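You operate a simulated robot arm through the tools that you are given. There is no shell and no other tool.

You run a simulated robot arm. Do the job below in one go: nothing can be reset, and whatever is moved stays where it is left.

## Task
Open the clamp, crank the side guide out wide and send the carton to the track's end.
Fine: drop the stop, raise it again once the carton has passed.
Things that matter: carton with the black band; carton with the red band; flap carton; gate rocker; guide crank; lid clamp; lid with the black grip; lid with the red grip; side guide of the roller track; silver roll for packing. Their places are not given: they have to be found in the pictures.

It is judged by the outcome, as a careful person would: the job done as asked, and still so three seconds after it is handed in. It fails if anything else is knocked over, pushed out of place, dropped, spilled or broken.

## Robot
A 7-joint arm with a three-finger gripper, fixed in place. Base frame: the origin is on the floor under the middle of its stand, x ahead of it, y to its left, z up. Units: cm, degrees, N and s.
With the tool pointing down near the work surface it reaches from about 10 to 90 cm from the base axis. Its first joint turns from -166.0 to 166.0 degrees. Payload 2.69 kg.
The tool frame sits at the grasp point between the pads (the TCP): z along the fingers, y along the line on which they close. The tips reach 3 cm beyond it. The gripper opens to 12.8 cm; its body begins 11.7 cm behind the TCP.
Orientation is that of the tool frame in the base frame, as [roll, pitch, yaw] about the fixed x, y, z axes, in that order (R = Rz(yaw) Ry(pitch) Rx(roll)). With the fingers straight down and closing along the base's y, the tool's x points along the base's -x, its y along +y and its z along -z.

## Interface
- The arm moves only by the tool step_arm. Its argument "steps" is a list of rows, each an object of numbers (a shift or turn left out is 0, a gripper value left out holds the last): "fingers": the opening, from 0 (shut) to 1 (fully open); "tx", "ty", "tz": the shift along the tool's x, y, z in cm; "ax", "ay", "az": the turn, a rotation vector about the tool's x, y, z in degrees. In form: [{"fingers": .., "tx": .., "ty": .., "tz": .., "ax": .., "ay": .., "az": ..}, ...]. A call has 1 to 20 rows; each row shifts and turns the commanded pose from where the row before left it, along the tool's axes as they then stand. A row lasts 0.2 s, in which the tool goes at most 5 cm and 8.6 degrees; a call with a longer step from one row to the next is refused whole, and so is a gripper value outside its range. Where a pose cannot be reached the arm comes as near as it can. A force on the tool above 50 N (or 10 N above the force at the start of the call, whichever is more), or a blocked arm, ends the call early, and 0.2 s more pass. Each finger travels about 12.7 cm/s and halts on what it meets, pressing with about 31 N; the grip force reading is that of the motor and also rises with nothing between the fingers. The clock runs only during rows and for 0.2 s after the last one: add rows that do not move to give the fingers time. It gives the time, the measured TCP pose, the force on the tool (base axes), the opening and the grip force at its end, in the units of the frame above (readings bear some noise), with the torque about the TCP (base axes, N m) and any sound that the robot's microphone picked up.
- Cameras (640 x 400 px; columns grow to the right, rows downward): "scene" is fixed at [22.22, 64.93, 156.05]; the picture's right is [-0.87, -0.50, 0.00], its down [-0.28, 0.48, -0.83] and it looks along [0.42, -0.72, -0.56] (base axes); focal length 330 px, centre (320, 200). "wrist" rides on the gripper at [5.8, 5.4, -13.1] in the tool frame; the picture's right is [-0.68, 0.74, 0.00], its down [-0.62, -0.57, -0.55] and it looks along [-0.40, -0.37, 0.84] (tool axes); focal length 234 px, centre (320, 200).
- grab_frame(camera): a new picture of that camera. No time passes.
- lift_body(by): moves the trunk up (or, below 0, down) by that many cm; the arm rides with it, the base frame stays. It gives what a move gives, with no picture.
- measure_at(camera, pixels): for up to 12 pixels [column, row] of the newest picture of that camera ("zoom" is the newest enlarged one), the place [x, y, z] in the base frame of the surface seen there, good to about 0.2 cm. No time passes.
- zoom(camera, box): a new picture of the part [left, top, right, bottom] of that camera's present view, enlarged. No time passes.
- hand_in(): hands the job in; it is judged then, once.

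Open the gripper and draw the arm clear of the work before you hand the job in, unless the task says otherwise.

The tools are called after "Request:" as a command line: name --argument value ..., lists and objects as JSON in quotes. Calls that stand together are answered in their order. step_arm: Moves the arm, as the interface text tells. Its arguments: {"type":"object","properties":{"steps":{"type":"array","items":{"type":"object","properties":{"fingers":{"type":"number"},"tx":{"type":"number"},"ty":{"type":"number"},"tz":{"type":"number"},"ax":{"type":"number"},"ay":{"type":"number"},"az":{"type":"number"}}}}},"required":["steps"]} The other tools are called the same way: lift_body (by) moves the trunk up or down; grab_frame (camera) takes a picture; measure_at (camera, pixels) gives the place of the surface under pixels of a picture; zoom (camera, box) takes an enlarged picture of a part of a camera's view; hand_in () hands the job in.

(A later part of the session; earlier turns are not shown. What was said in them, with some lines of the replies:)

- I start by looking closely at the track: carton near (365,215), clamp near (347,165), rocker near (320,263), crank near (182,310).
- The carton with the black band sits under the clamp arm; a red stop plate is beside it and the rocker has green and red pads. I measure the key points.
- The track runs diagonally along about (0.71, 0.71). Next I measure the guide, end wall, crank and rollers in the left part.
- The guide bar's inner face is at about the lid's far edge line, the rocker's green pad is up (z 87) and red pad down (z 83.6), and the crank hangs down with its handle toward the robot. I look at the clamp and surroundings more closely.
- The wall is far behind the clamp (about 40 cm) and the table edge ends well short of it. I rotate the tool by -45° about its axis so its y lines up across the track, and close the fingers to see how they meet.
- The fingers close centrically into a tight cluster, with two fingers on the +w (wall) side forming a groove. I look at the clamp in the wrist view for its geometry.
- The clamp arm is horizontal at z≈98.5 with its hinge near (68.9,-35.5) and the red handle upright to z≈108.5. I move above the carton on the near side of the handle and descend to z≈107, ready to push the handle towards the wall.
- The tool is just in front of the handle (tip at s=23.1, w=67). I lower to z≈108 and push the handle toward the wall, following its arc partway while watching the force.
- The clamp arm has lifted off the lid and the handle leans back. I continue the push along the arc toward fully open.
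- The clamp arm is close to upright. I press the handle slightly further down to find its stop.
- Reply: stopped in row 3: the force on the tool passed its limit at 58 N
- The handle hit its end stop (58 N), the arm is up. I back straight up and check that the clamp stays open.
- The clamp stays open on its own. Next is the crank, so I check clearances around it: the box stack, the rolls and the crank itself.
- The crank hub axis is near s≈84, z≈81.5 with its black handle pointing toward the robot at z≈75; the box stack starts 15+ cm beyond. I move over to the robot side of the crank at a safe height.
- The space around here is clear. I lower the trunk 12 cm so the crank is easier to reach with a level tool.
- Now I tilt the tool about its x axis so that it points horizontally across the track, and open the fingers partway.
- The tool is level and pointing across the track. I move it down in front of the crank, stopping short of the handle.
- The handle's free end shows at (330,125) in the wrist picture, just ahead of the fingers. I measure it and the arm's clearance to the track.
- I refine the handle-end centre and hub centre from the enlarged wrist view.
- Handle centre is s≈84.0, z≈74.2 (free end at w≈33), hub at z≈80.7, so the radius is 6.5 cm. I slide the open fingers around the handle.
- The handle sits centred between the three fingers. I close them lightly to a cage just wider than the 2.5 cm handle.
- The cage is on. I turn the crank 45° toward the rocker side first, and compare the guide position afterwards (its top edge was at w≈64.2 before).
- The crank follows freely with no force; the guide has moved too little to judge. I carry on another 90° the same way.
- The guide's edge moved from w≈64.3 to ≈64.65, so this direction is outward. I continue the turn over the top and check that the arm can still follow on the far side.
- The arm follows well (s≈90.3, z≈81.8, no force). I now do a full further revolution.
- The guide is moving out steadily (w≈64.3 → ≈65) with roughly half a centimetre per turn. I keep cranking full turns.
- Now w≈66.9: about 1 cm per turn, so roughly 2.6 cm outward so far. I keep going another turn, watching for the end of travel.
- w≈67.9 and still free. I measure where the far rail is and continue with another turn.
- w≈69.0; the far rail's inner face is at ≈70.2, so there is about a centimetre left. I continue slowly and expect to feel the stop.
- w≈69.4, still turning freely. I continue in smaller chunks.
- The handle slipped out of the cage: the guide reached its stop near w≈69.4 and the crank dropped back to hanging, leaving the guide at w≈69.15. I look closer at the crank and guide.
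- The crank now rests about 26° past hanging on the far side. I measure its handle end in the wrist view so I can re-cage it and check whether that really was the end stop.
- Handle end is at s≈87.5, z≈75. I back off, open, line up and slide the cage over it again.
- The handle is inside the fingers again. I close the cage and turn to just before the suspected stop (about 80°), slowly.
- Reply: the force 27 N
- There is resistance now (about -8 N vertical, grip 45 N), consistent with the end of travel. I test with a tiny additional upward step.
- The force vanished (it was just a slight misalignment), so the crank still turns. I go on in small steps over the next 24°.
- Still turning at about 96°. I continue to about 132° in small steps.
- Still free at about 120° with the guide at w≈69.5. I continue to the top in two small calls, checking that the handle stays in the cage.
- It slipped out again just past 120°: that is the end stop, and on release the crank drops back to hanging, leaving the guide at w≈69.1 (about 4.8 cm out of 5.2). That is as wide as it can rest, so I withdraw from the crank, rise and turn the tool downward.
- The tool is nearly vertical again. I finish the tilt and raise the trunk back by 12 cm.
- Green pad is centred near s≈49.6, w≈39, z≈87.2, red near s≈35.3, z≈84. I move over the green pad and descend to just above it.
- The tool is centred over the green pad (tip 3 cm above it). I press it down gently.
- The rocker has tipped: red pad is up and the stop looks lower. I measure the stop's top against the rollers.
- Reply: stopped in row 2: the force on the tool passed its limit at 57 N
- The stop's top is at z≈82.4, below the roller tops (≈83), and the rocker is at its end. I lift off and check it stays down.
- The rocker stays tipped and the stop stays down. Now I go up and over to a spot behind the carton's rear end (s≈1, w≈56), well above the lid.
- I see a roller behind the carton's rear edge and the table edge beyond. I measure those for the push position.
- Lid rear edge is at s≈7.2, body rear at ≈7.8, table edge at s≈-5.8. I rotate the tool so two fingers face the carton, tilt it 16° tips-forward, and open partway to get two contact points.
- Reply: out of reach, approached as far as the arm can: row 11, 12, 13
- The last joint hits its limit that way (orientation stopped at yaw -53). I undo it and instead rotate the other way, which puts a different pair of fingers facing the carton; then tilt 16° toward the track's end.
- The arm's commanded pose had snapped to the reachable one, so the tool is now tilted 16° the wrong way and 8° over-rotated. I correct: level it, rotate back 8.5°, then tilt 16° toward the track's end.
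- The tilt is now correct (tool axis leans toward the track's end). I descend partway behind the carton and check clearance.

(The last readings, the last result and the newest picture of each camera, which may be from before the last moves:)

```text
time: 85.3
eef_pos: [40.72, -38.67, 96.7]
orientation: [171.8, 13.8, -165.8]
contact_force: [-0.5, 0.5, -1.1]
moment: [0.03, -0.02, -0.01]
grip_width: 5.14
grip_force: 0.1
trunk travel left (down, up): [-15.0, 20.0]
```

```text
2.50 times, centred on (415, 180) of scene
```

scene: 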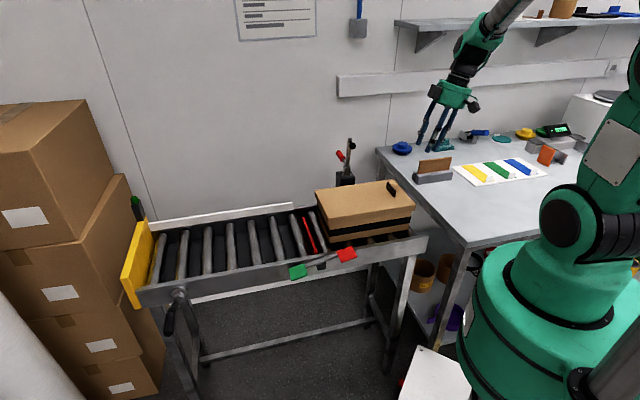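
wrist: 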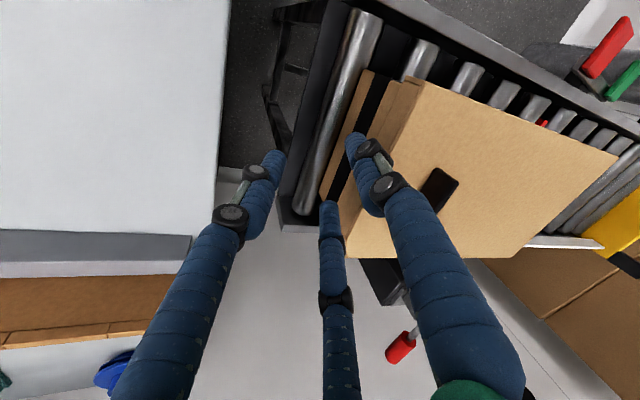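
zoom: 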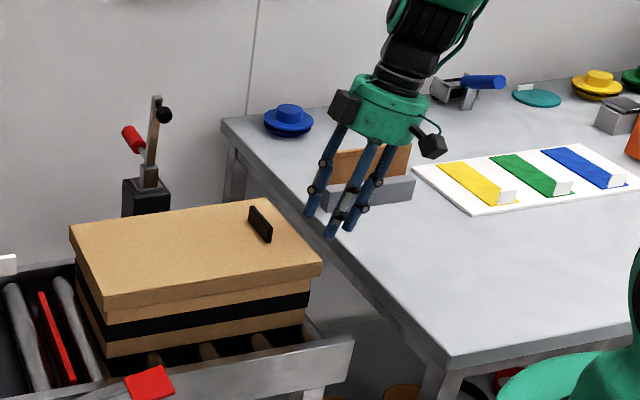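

The hand is between the table edge and the carton's rear. I check the distance to the bookend-like holder on the table and the finger tip positions.

Request:
measure_at --camera "zoom" --pixels '[[412, 185], [410, 150], [325, 195], [312, 210], [332, 232], [350, 225], [345, 105], [430, 150], [375, 130]]'

Request:
measure_at --camera "wrist" --pixels '[[190, 238], [110, 325], [175, 280], [272, 160], [355, 140], [328, 208], [355, 90], [415, 95]]'

```text
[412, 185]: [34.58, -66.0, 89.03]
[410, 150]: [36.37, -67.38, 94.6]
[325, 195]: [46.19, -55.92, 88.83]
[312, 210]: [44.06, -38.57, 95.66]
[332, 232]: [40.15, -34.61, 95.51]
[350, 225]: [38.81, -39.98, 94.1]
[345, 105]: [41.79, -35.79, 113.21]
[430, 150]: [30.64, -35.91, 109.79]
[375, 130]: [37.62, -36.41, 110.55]
```

```text
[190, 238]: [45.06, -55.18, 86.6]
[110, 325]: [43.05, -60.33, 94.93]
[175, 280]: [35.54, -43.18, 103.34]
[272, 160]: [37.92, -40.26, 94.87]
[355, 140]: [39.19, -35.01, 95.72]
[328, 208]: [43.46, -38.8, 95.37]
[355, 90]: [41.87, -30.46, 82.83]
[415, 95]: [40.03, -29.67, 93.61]
```

Clearances are fine (holder is 15 cm to the side; finger fronts at s≈4 versus lid at 7.2). I descend the last 8 cm.

Request:
step_arm --steps '[{"tx": 0.716, "ty": -0.413, "tz": 2.884}, {"tx": 0.716, "ty": -0.413, "tz": 2.884}, {"tx": 0.477, "ty": -0.276, "tz": 1.923}, {}]'

Request:
grab_frame --camera "wrist"

Request:
zoom --camera "scene" --box '[330, 100, 500, 260]'

```text
time: 86.3
eef_pos: [40.79, -38.63, 88.66]
orientation: [171.9, 13.7, -165.7]
contact_force: [0.9, 0.4, -0.4]
moment: [0.0, 0.05, -0.03]
grip_width: 5.14
grip_force: 0.1
trunk travel left (down, up): [-15.0, 20.0]
```

```text
taken
```

wrist: 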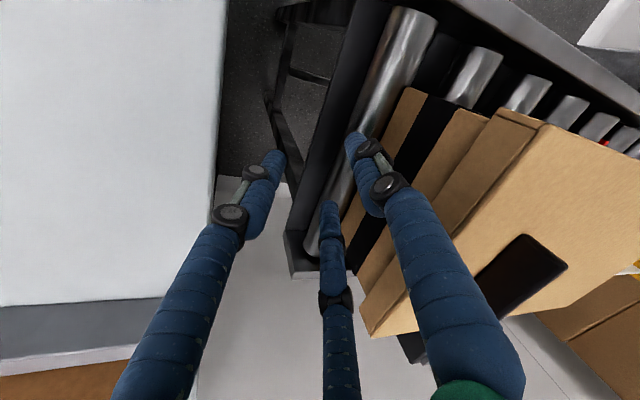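

```text
2.50 times, centred on (415, 180) of scene
```

zoom: 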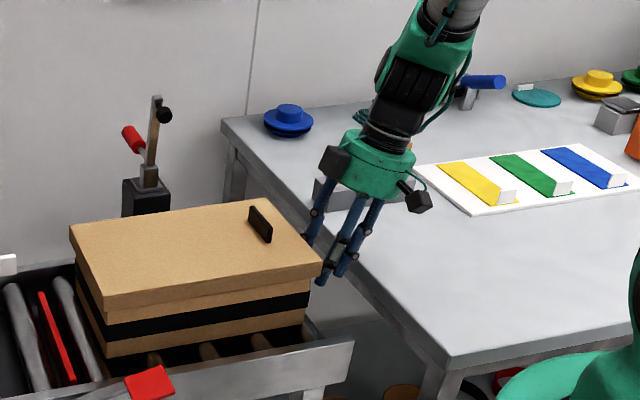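

Fingers are low behind the body's black band. I move forward slowly to make contact and begin the push.

Request:
step_arm --steps '[{"tx": -1.249, "ty": 0.721, "tz": 0.413}, {"tx": -0.833, "ty": 0.481, "tz": 0.276}, {"tx": -0.833, "ty": 0.481, "tz": 0.276}, {"tx": -0.833, "ty": 0.481, "tz": 0.276}, {"tx": -0.833, "ty": 0.481, "tz": 0.276}, {"tx": -0.833, "ty": 0.481, "tz": 0.276}, {"tx": -0.833, "ty": 0.481, "tz": 0.276}, {}]'

Request:
grab_frame --camera "wrist"

Request:
zoom --camera "scene" --box '[270, 130, 460, 290]'

```text
time: 88.1
eef_pos: [45.94, -33.35, 88.56]
orientation: [171.8, 13.8, -165.8]
contact_force: [0.1, -0.3, 0.0]
moment: [-0.01, 0.0, 0.03]
grip_width: 5.1
grip_force: 0.0
trunk travel left (down, up): [-15.0, 20.0]
```

```text
taken
```

wrist: 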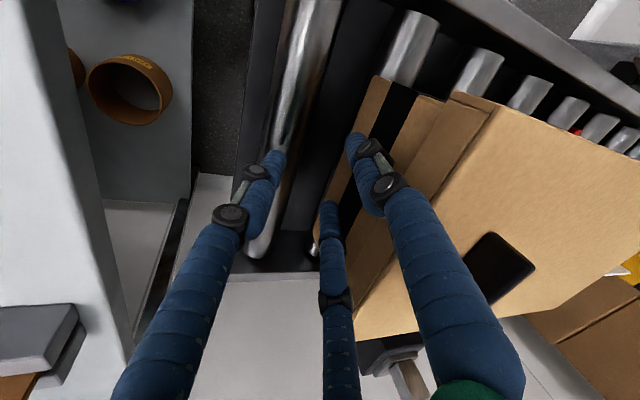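

```text
2.50 times, centred on (365, 210) of scene
```

zoom: 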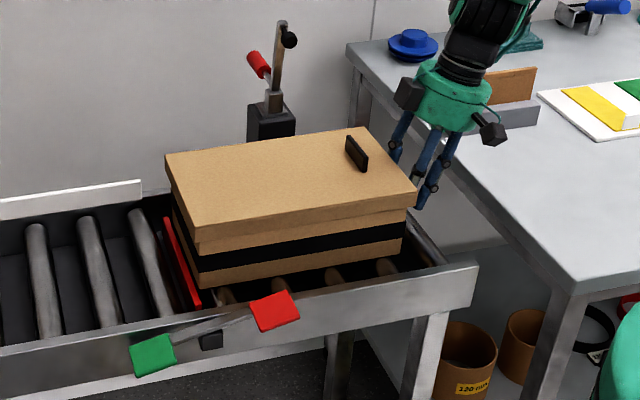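

The carton rolls smoothly with no noticeable force. I push on about 18 cm at 10 cm/s and check that it stays straight.

Request:
step_arm --steps '[{"tx": -1.249, "ty": 0.721, "tz": 0.413}, {"tx": -1.665, "ty": 0.961, "tz": 0.551}, {"tx": -1.665, "ty": 0.961, "tz": 0.551}, {"tx": -1.665, "ty": 0.961, "tz": 0.551}, {"tx": -1.665, "ty": 0.961, "tz": 0.551}, {"tx": -1.665, "ty": 0.961, "tz": 0.551}, {"tx": -1.665, "ty": 0.961, "tz": 0.551}, {"tx": -1.665, "ty": 0.961, "tz": 0.551}, {"tx": -1.249, "ty": 0.721, "tz": 0.413}, {"tx": -0.833, "ty": 0.481, "tz": 0.276}, {}]'

Request:
grab_frame --camera "wrist"

Request:
grab_frame --camera "scene"

```text
time: 90.5
eef_pos: [58.6, -20.6, 88.5]
orientation: [171.9, 13.7, -165.8]
contact_force: [-0.1, -0.2, 0.1]
moment: [-0.03, -0.01, -0.04]
grip_width: 5.13
grip_force: 0.1
trunk travel left (down, up): [-15.0, 20.0]
```

```text
taken
```

wrist: 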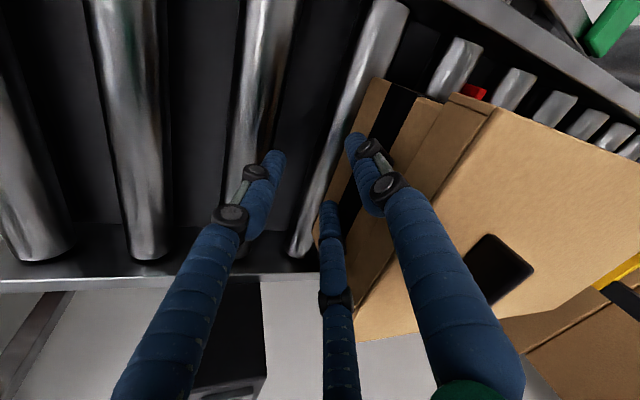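

```text
taken
```

scene: 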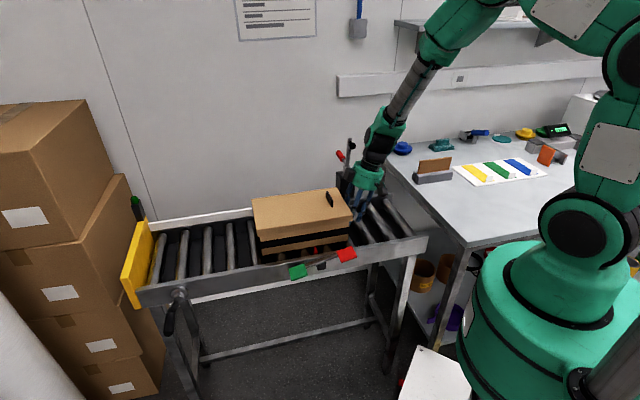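

The carton has moved straight past the stop's line and everything is clear. I push on.

Request:
step_arm --steps '[{"tx": -1.249, "ty": 0.721, "tz": 0.413}, {"tx": -1.665, "ty": 0.961, "tz": 0.551}, {"tx": -1.665, "ty": 0.961, "tz": 0.551}, {"tx": -1.665, "ty": 0.961, "tz": 0.551}, {"tx": -1.665, "ty": 0.961, "tz": 0.551}, {"tx": -1.665, "ty": 0.961, "tz": 0.551}, {"tx": -1.665, "ty": 0.961, "tz": 0.551}, {"tx": -1.665, "ty": 0.961, "tz": 0.551}, {"tx": -1.665, "ty": 0.961, "tz": 0.551}, {"tx": -1.249, "ty": 0.721, "tz": 0.413}, {"tx": -0.833, "ty": 0.481, "tz": 0.276}, {}]'

Request:
grab_frame --camera "wrist"

Request:
grab_frame --camera "scene"

```text
time: 93.1
eef_pos: [72.79, -6.37, 88.79]
orientation: [171.8, 13.7, -165.8]
contact_force: [0.4, 0.4, 0.5]
moment: [0.0, -0.01, 0.0]
grip_width: 5.1
grip_force: 0.0
trunk travel left (down, up): [-15.0, 20.0]
```

```text
taken
```

wrist: 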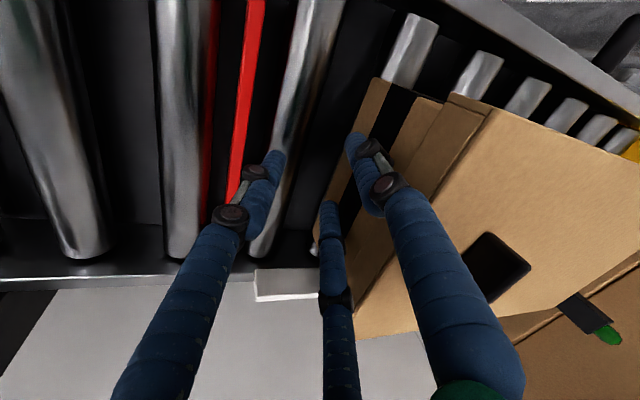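

```text
taken
```

scene: 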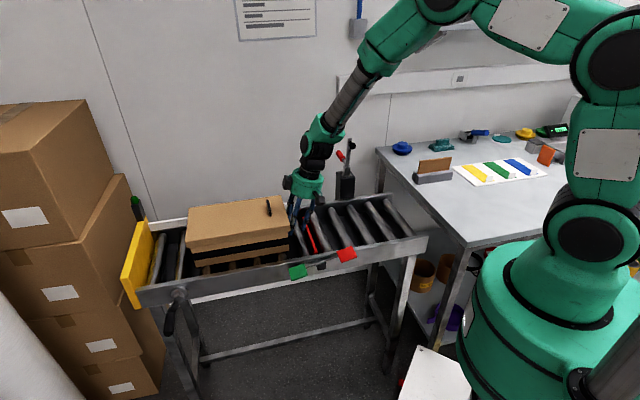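

The carton's rear is past the stop. I measure how far its front is from the yellow end wall.

Request:
zoom --camera "scene" --box '[120, 170, 320, 320]'

Request:
measure_at --camera "zoom" --pixels '[[185, 95], [190, 195], [197, 225], [190, 290], [75, 160], [90, 230], [115, 250], [140, 200], [440, 75], [455, 170], [300, 100], [100, 140]]'

```text
2.67 times, centred on (220, 245) of scene
```

zoom: 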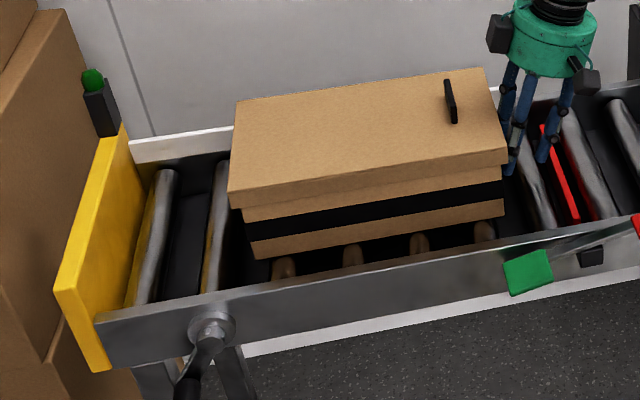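

```text
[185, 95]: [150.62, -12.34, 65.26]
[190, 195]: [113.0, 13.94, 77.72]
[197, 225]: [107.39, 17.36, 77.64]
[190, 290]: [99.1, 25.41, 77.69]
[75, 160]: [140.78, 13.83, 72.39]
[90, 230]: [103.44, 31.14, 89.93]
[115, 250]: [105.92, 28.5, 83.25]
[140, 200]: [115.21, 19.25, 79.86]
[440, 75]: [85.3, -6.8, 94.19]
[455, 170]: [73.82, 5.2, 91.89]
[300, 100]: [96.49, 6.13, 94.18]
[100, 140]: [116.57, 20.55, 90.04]
```

I measure the lid corners precisely.

Request:
measure_at --camera "zoom" --pixels '[[240, 105], [233, 186], [250, 215], [262, 250], [502, 145], [482, 74], [500, 205], [505, 160], [120, 200], [128, 250]]'

```text
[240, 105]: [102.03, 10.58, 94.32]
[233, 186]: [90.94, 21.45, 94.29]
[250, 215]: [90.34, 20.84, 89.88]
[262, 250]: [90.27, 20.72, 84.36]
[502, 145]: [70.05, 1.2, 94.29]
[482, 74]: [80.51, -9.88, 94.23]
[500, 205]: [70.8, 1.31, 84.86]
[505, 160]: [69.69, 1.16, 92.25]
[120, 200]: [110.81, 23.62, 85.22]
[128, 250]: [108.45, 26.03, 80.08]
```

About 15 cm remains to the wall (front at s≈79.8, wall at 95.05). I push 13 cm more, slowing down.

Request:
step_arm --steps '[{"tx": -0.833, "ty": 0.481, "tz": 0.276}, {"tx": -1.249, "ty": 0.721, "tz": 0.413}, {"tx": -1.249, "ty": 0.721, "tz": 0.413}, {"tx": -1.249, "ty": 0.721, "tz": 0.413}, {"tx": -1.249, "ty": 0.721, "tz": 0.413}, {"tx": -1.249, "ty": 0.721, "tz": 0.413}, {"tx": -1.249, "ty": 0.721, "tz": 0.413}, {"tx": -0.833, "ty": 0.481, "tz": 0.276}, {"tx": -0.833, "ty": 0.481, "tz": 0.276}, {"tx": -0.416, "ty": 0.24, "tz": 0.138}, {"tx": -0.416, "ty": 0.24, "tz": 0.138}, {}]'

Request:
grab_frame --camera "wrist"

Request:
zoom --camera "scene" --box '[110, 160, 310, 310]'

```text
time: 95.7
eef_pos: [81.9, 2.69, 88.67]
orientation: [171.9, 13.7, -165.8]
contact_force: [0.6, 0.9, -0.8]
moment: [0.03, 0.03, 0.01]
grip_width: 5.11
grip_force: 0.1
trunk travel left (down, up): [-15.0, 20.0]
```

```text
taken
```

wrist: 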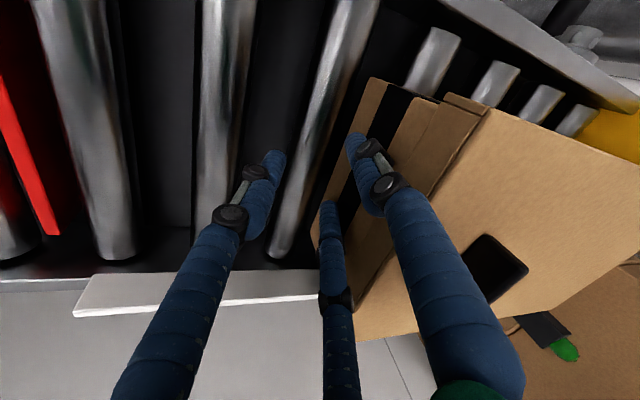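

```text
2.67 times, centred on (210, 235) of scene
```

zoom: 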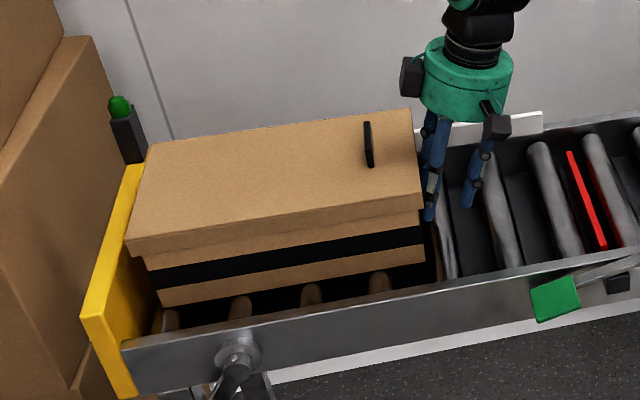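

Nearly there; about 2.4 cm left. I push with small steps until I feel the wall.

Request:
step_arm --steps '[{"tx": -0.416, "ty": 0.24, "tz": 0.138}, {"tx": -0.416, "ty": 0.24, "tz": 0.138}, {"tx": -0.416, "ty": 0.24, "tz": 0.138}, {"tx": -0.333, "ty": 0.192, "tz": 0.11}, {"tx": -0.333, "ty": 0.192, "tz": 0.11}, {}]'

Request:
zoom --camera "scene" --box '[110, 160, 310, 310]'

Request:
measure_at --camera "zoom" --pixels '[[150, 148], [128, 240], [420, 190], [410, 115], [112, 260], [122, 300], [150, 265], [158, 300]]'

```text
time: 97.1
eef_pos: [83.42, 4.42, 88.56]
orientation: [171.9, 13.8, -165.9]
contact_force: [0.8, -0.8, 0.0]
moment: [0.0, 0.03, 0.02]
grip_width: 5.11
grip_force: 0.1
trunk travel left (down, up): [-15.0, 20.0]
```

```text
2.67 times, centred on (210, 235) of scene
```

zoom: 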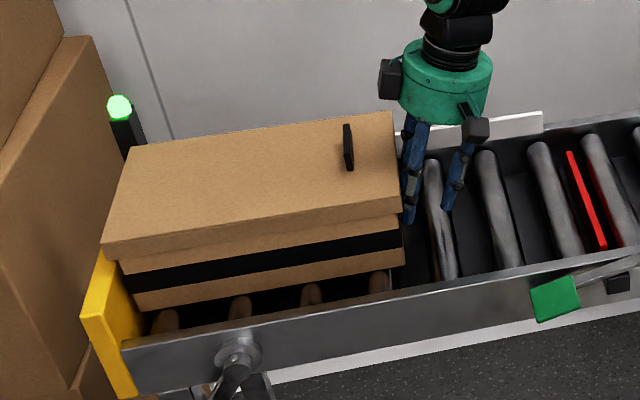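

```text
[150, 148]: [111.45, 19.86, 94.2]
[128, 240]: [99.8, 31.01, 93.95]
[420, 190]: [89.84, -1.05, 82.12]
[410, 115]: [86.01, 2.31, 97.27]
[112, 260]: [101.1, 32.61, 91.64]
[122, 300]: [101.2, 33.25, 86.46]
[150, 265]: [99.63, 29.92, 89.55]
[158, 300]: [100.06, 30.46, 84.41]
```

The green lamp at the end has lit. I nudge a little further to bring the carton up against the wall, watching the force.

Request:
step_arm --steps '[{"tx": -0.25, "ty": 0.144, "tz": 0.083}, {"tx": -0.25, "ty": 0.144, "tz": 0.083}, {"tx": -0.25, "ty": 0.144, "tz": 0.083}, {"tx": -0.25, "ty": 0.144, "tz": 0.083}, {}]'

Request:
zoom --camera "scene" --box '[110, 160, 310, 310]'

Request:
grab_frame --camera "wrist"

```text
time: 98.3
eef_pos: [84.19, 5.19, 88.54]
orientation: [171.9, 13.6, -165.8]
contact_force: [-20.8, -26.8, 1.1]
moment: [-0.47, 0.49, -0.25]
grip_width: 5.22
grip_force: 0.0
trunk travel left (down, up): [-15.0, 20.0]
```

```text
2.67 times, centred on (210, 235) of scene
```

zoom: 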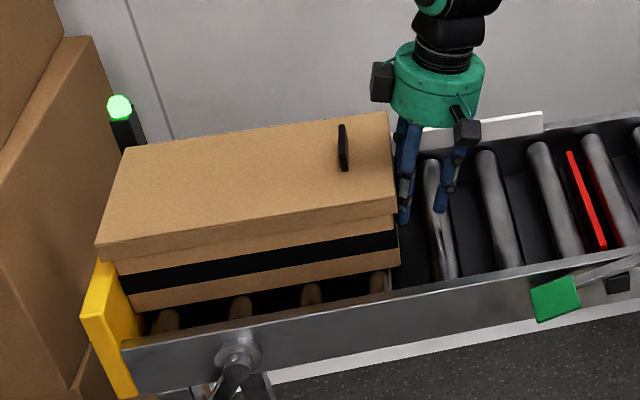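

```text
taken
```

wrist: 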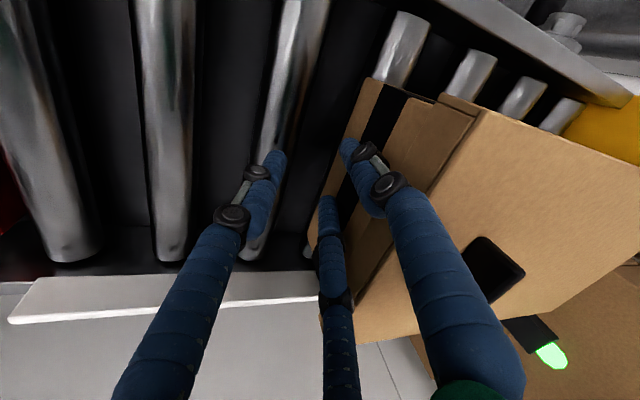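

The carton is against the wall (34 N reaction) and the lamp is on. I back off gently, then rise and check that it stays put.

Request:
step_arm --steps '[{"tx": 0.416, "ty": -0.24, "tz": -0.138}, {"tx": 0.833, "ty": -0.481, "tz": -0.276}, {"tx": 1.665, "ty": -0.961, "tz": -0.551}, {"tx": 1.665, "ty": -0.961, "tz": -0.551}, {"tx": -0.716, "ty": 0.413, "tz": -2.884}, {"tx": -0.955, "ty": 0.551, "tz": -3.845}, {"tx": -0.955, "ty": 0.551, "tz": -3.845}, {"tx": -0.955, "ty": 0.551, "tz": -3.845}, {"tx": -0.955, "ty": 0.551, "tz": -3.845}, {"tx": -0.955, "ty": 0.551, "tz": -3.845}, {}]'

Request:
zoom --camera "scene" --box '[110, 160, 370, 310]'

Request:
grab_frame --camera "wrist"

```text
time: 100.7
eef_pos: [80.28, 1.39, 111.81]
orientation: [171.9, 13.8, -165.8]
contact_force: [-0.1, -0.1, 0.4]
moment: [-0.01, -0.02, 0.01]
grip_width: 5.1
grip_force: 0.0
trunk travel left (down, up): [-15.0, 20.0]
```

```text
2.46 times, centred on (240, 235) of scene
```

zoom: 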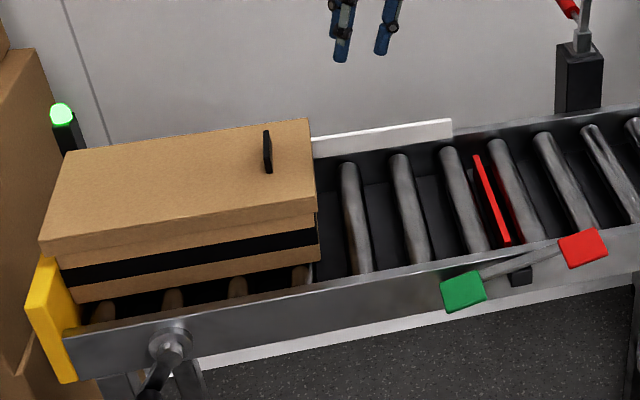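

```text
taken
```

wrist: 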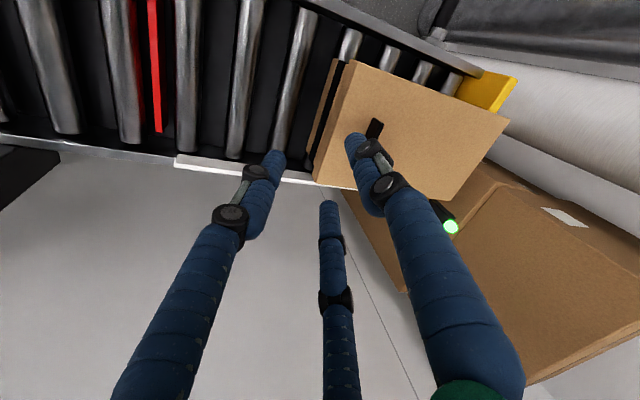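

The carton stays at the end with the lamp lit. Now I level the tool, close the fingers and go over to the red pad (s≈35.7, w≈38.8, z≈87) to raise the stop again.

Request:
step_arm --steps '[{"ax": 4.0, "ay": 6.93, "fingers": 0}, {"ax": 4.0, "ay": 6.93}, {"tx": 3.976, "ty": 0.557}, {"tx": 3.976, "ty": 0.557}, {"tx": 3.976, "ty": 0.557}, {"tx": 3.976, "ty": 0.557}, {"tx": 3.976, "ty": 0.557}, {"tx": 3.976, "ty": 0.557}, {"tx": 3.976, "ty": 0.557}, {"tz": 3.7}, {"tz": 3.7}, {"tz": 3.7}, {"tz": 3.7}, {"tz": 3.7}, {}]'

Request:
grab_frame --camera "wrist"

Request:
zoom --camera "scene" --box '[230, 170, 430, 310]'

```text
time: 103.9
eef_pos: [52.95, -2.26, 93.23]
orientation: [-179.9, -0.1, -164.8]
contact_force: [0.0, 0.3, 0.2]
moment: [0.0, 0.06, 0.05]
grip_width: 0.22
grip_force: 31.0
trunk travel left (down, up): [-15.0, 20.0]
```

```text
taken
```

wrist: 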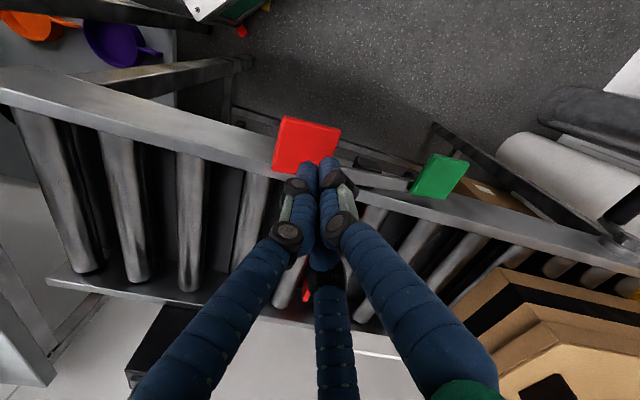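

```text
2.86 times, centred on (330, 240) of scene
```

zoom: 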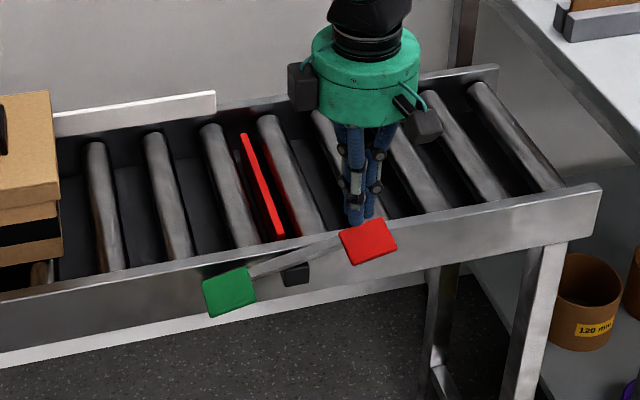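

I check the red pad's centre relative to the fingertips before pressing.

Request:
measure_at --camera "wrist" --pixels '[[290, 122], [333, 130], [280, 168], [305, 145], [300, 165]]'

Request:
measure_at --camera "zoom" --pixels '[[345, 235], [385, 225], [392, 245], [355, 258], [368, 240]]'

```text
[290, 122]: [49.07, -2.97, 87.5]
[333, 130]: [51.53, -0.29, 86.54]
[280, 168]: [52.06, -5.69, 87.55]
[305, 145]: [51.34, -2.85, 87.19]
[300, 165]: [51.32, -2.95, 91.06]
```

```text
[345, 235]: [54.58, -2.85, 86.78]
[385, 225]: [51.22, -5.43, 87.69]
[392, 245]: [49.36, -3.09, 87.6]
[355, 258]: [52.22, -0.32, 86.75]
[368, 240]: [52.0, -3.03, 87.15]
```

The pad's centre is at s≈34.6, so I shift 1.4 cm and press it down.

Request:
step_arm --steps '[{"tx": 1.46, "ty": -0.27}, {"tz": 1.2}, {"tz": 1.0}, {"tz": 0.8}, {"tz": 0.8}, {"tz": 0.8}, {"tz": 0.8}, {"tz": 0.6}, {"tz": 0.4}, {"tz": 0.3}, {}]'

Request:
zoom --camera "scene" --box '[230, 170, 430, 310]'

Request:
measure_at --camera "zoom" --pixels '[[255, 160], [262, 190], [275, 220], [230, 290], [232, 282]]'

```text
time: 106.3
eef_pos: [51.19, -2.74, 86.66]
orientation: [-179.9, 0.0, -164.8]
contact_force: [-2.8, -4.0, 11.8]
moment: [0.04, -0.07, -0.06]
grip_width: 0.6
grip_force: 31.2
trunk travel left (down, up): [-15.0, 20.0]
```

```text
2.86 times, centred on (330, 240) of scene
```

zoom: 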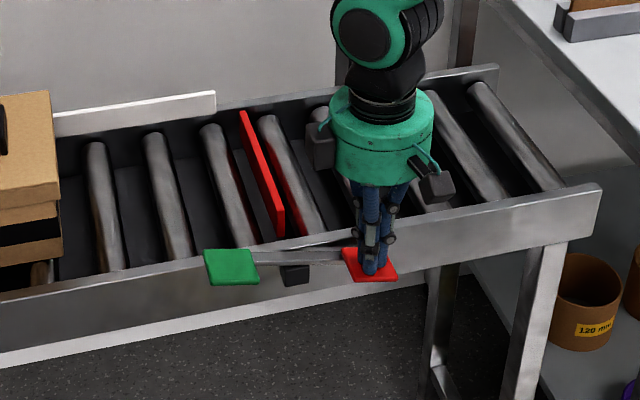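

```text
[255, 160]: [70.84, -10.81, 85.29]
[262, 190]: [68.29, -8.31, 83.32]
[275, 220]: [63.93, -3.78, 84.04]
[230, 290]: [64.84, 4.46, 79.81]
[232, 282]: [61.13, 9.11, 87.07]
```

The rocker tipped back and the stop stands up again. I lift off and confirm.

Request:
step_arm --steps '[{"tz": 0.3}, {"tz": -1}, {"tz": -3}, {"tz": -4}, {"tz": -4}, {"tz": -4}, {"tz": -4}, {"tz": -4}, {"tz": -4}, {}]'

Request:
grab_frame --camera "scene"

Request:
zoom --camera "scene" --box '[230, 170, 430, 310]'

Request:
measure_at --camera "zoom" --pixels '[[244, 117], [257, 158], [266, 185], [277, 215], [230, 265], [368, 262]]'

```text
time: 108.5
eef_pos: [51.41, -2.76, 114.15]
orientation: [-180.0, -0.1, -164.9]
contact_force: [-0.6, -0.1, 0.9]
moment: [0.02, -0.02, 0.04]
grip_width: 0.23
grip_force: 31.4
trunk travel left (down, up): [-15.0, 20.0]
```

```text
taken
```

scene: 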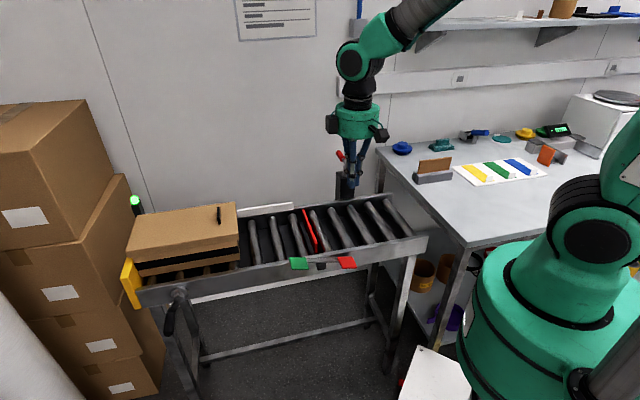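

```text
2.86 times, centred on (330, 240) of scene
```

zoom: 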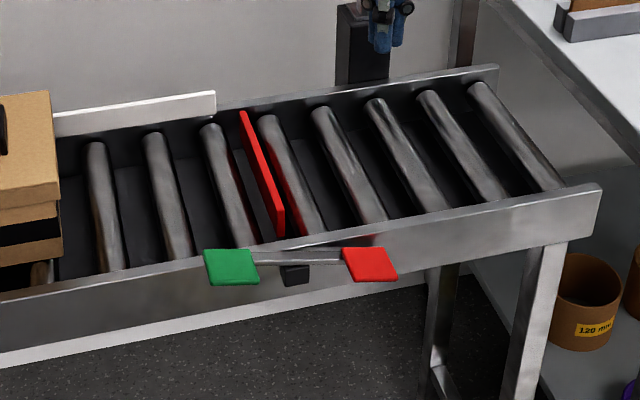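

```text
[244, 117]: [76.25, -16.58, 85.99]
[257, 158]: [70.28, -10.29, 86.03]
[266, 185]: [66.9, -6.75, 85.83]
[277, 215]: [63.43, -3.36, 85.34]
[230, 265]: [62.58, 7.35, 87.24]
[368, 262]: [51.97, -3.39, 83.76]
```

The stop is up as before (top z≈86) and the rocker back. I verify the guide, crank, carton and clamp once more.

Request:
zoom --camera "scene" --box '[110, 170, 330, 350]'

Request:
measure_at --camera "zoom" --pixels '[[400, 93], [480, 82], [480, 87], [440, 87], [155, 295], [165, 320], [145, 360], [190, 268], [40, 175], [58, 85], [275, 80], [280, 148]]'

Request:
zoom --camera "scene" --box '[300, 110, 400, 210]'

```text
2.22 times, centred on (220, 260) of scene
```

zoom: 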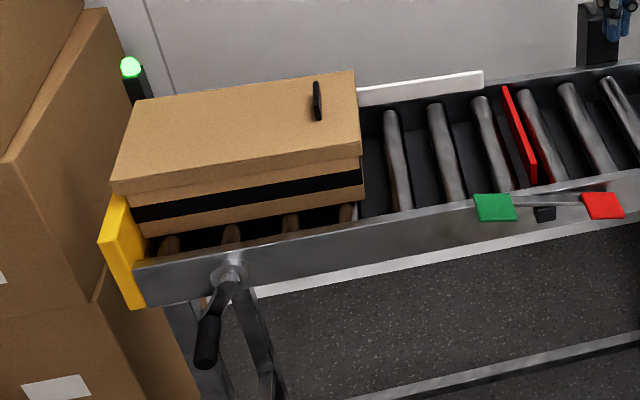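

```text
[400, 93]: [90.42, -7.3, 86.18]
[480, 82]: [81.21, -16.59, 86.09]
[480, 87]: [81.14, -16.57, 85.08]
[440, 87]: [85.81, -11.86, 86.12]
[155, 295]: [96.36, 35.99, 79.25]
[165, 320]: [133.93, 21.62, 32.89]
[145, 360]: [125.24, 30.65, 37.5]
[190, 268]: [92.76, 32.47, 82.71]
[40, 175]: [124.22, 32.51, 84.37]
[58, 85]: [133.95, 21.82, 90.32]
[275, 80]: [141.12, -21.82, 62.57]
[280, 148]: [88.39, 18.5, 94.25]
```

```text
4.00 times, centred on (350, 160) of scene
```

zoom: 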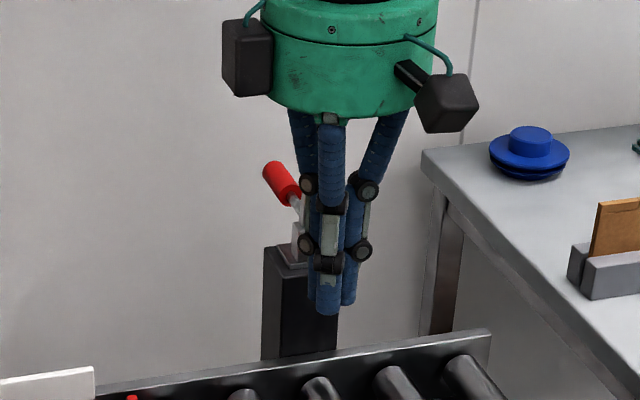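

Guide holds at w≈69.1, the stop is up, the carton rests at the end with the lamp lit, and the clamp is open. I open the gripper and draw the arm up and back from the track.

Request:
step_arm --steps '[{"tz": -4}, {"tz": -4}, {"tz": -4}, {"tz": -4, "fingers": 1.0}, {"tx": 1.75, "ty": 3.03}, {"tx": 1.75, "ty": 3.03}, {"tx": 1.75, "ty": 3.03}, {"tx": 1.75, "ty": 3.03}, {}, {}, {}, {}, {}, {}]'

Request:
grab_frame --camera "scene"

Request:
grab_frame --camera "wrist"

Request:
zoom --camera "scene" --box '[290, 110, 390, 210]'

```text
time: 111.5
eef_pos: [41.33, 7.0, 129.92]
orientation: [-180.0, 0.0, -164.8]
contact_force: [1.0, -0.2, -0.4]
moment: [0.0, -0.01, 0.0]
grip_width: 12.79
grip_force: 0.1
trunk travel left (down, up): [-15.0, 20.0]
```

```text
taken
```

scene: 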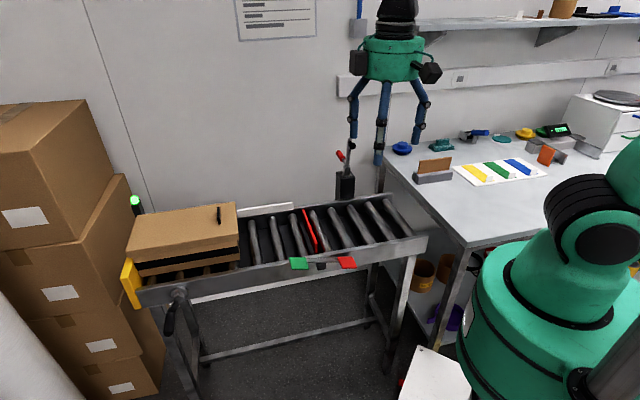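

```text
taken
```

wrist: 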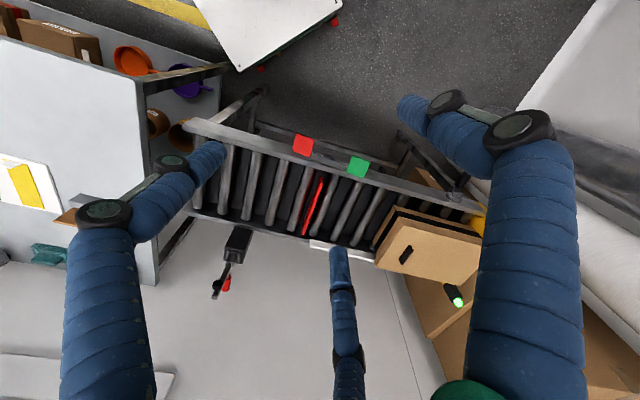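

```text
4.00 times, centred on (340, 160) of scene
```

zoom: 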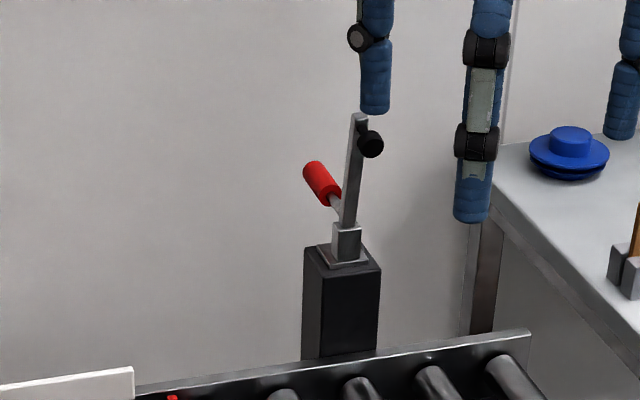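

The final pictures show the clamp arm upright and the guide out wide. The carton sits at the yellow end wall (180,235) with the lamp lit, and the stop is raised with the rocker at (297,263)/(347,262). The gripper is open and clear of the work, so I hand the job in.

Request:
hand_in

```text
The job is handed in.
```

The job is done and handed in. The carton with the black band is at the yellow end wall, its lid still on, and the green lamp there came on.

- **Clamp:** I pushed the handle back to its stop. The arm stands upright and stays open on its own.
- **Side guide:** I cranked it out about 4.8 cm. The end stop is at about 5.2 cm, but the crank slipped out of the fingers there both times and dropped back to hanging. That cost about 0.4 cm and left the guide where it is now, well clear of the carton.
- **Stop:** I dropped it with the green pad, pushed the carton past, then raised it again with the red pad. It is back at its original height.
- **Arm:** The gripper is open and the arm is drawn up and back from the track.

Nothing else was knocked over or pushed out of place that I could see in the final pictures.
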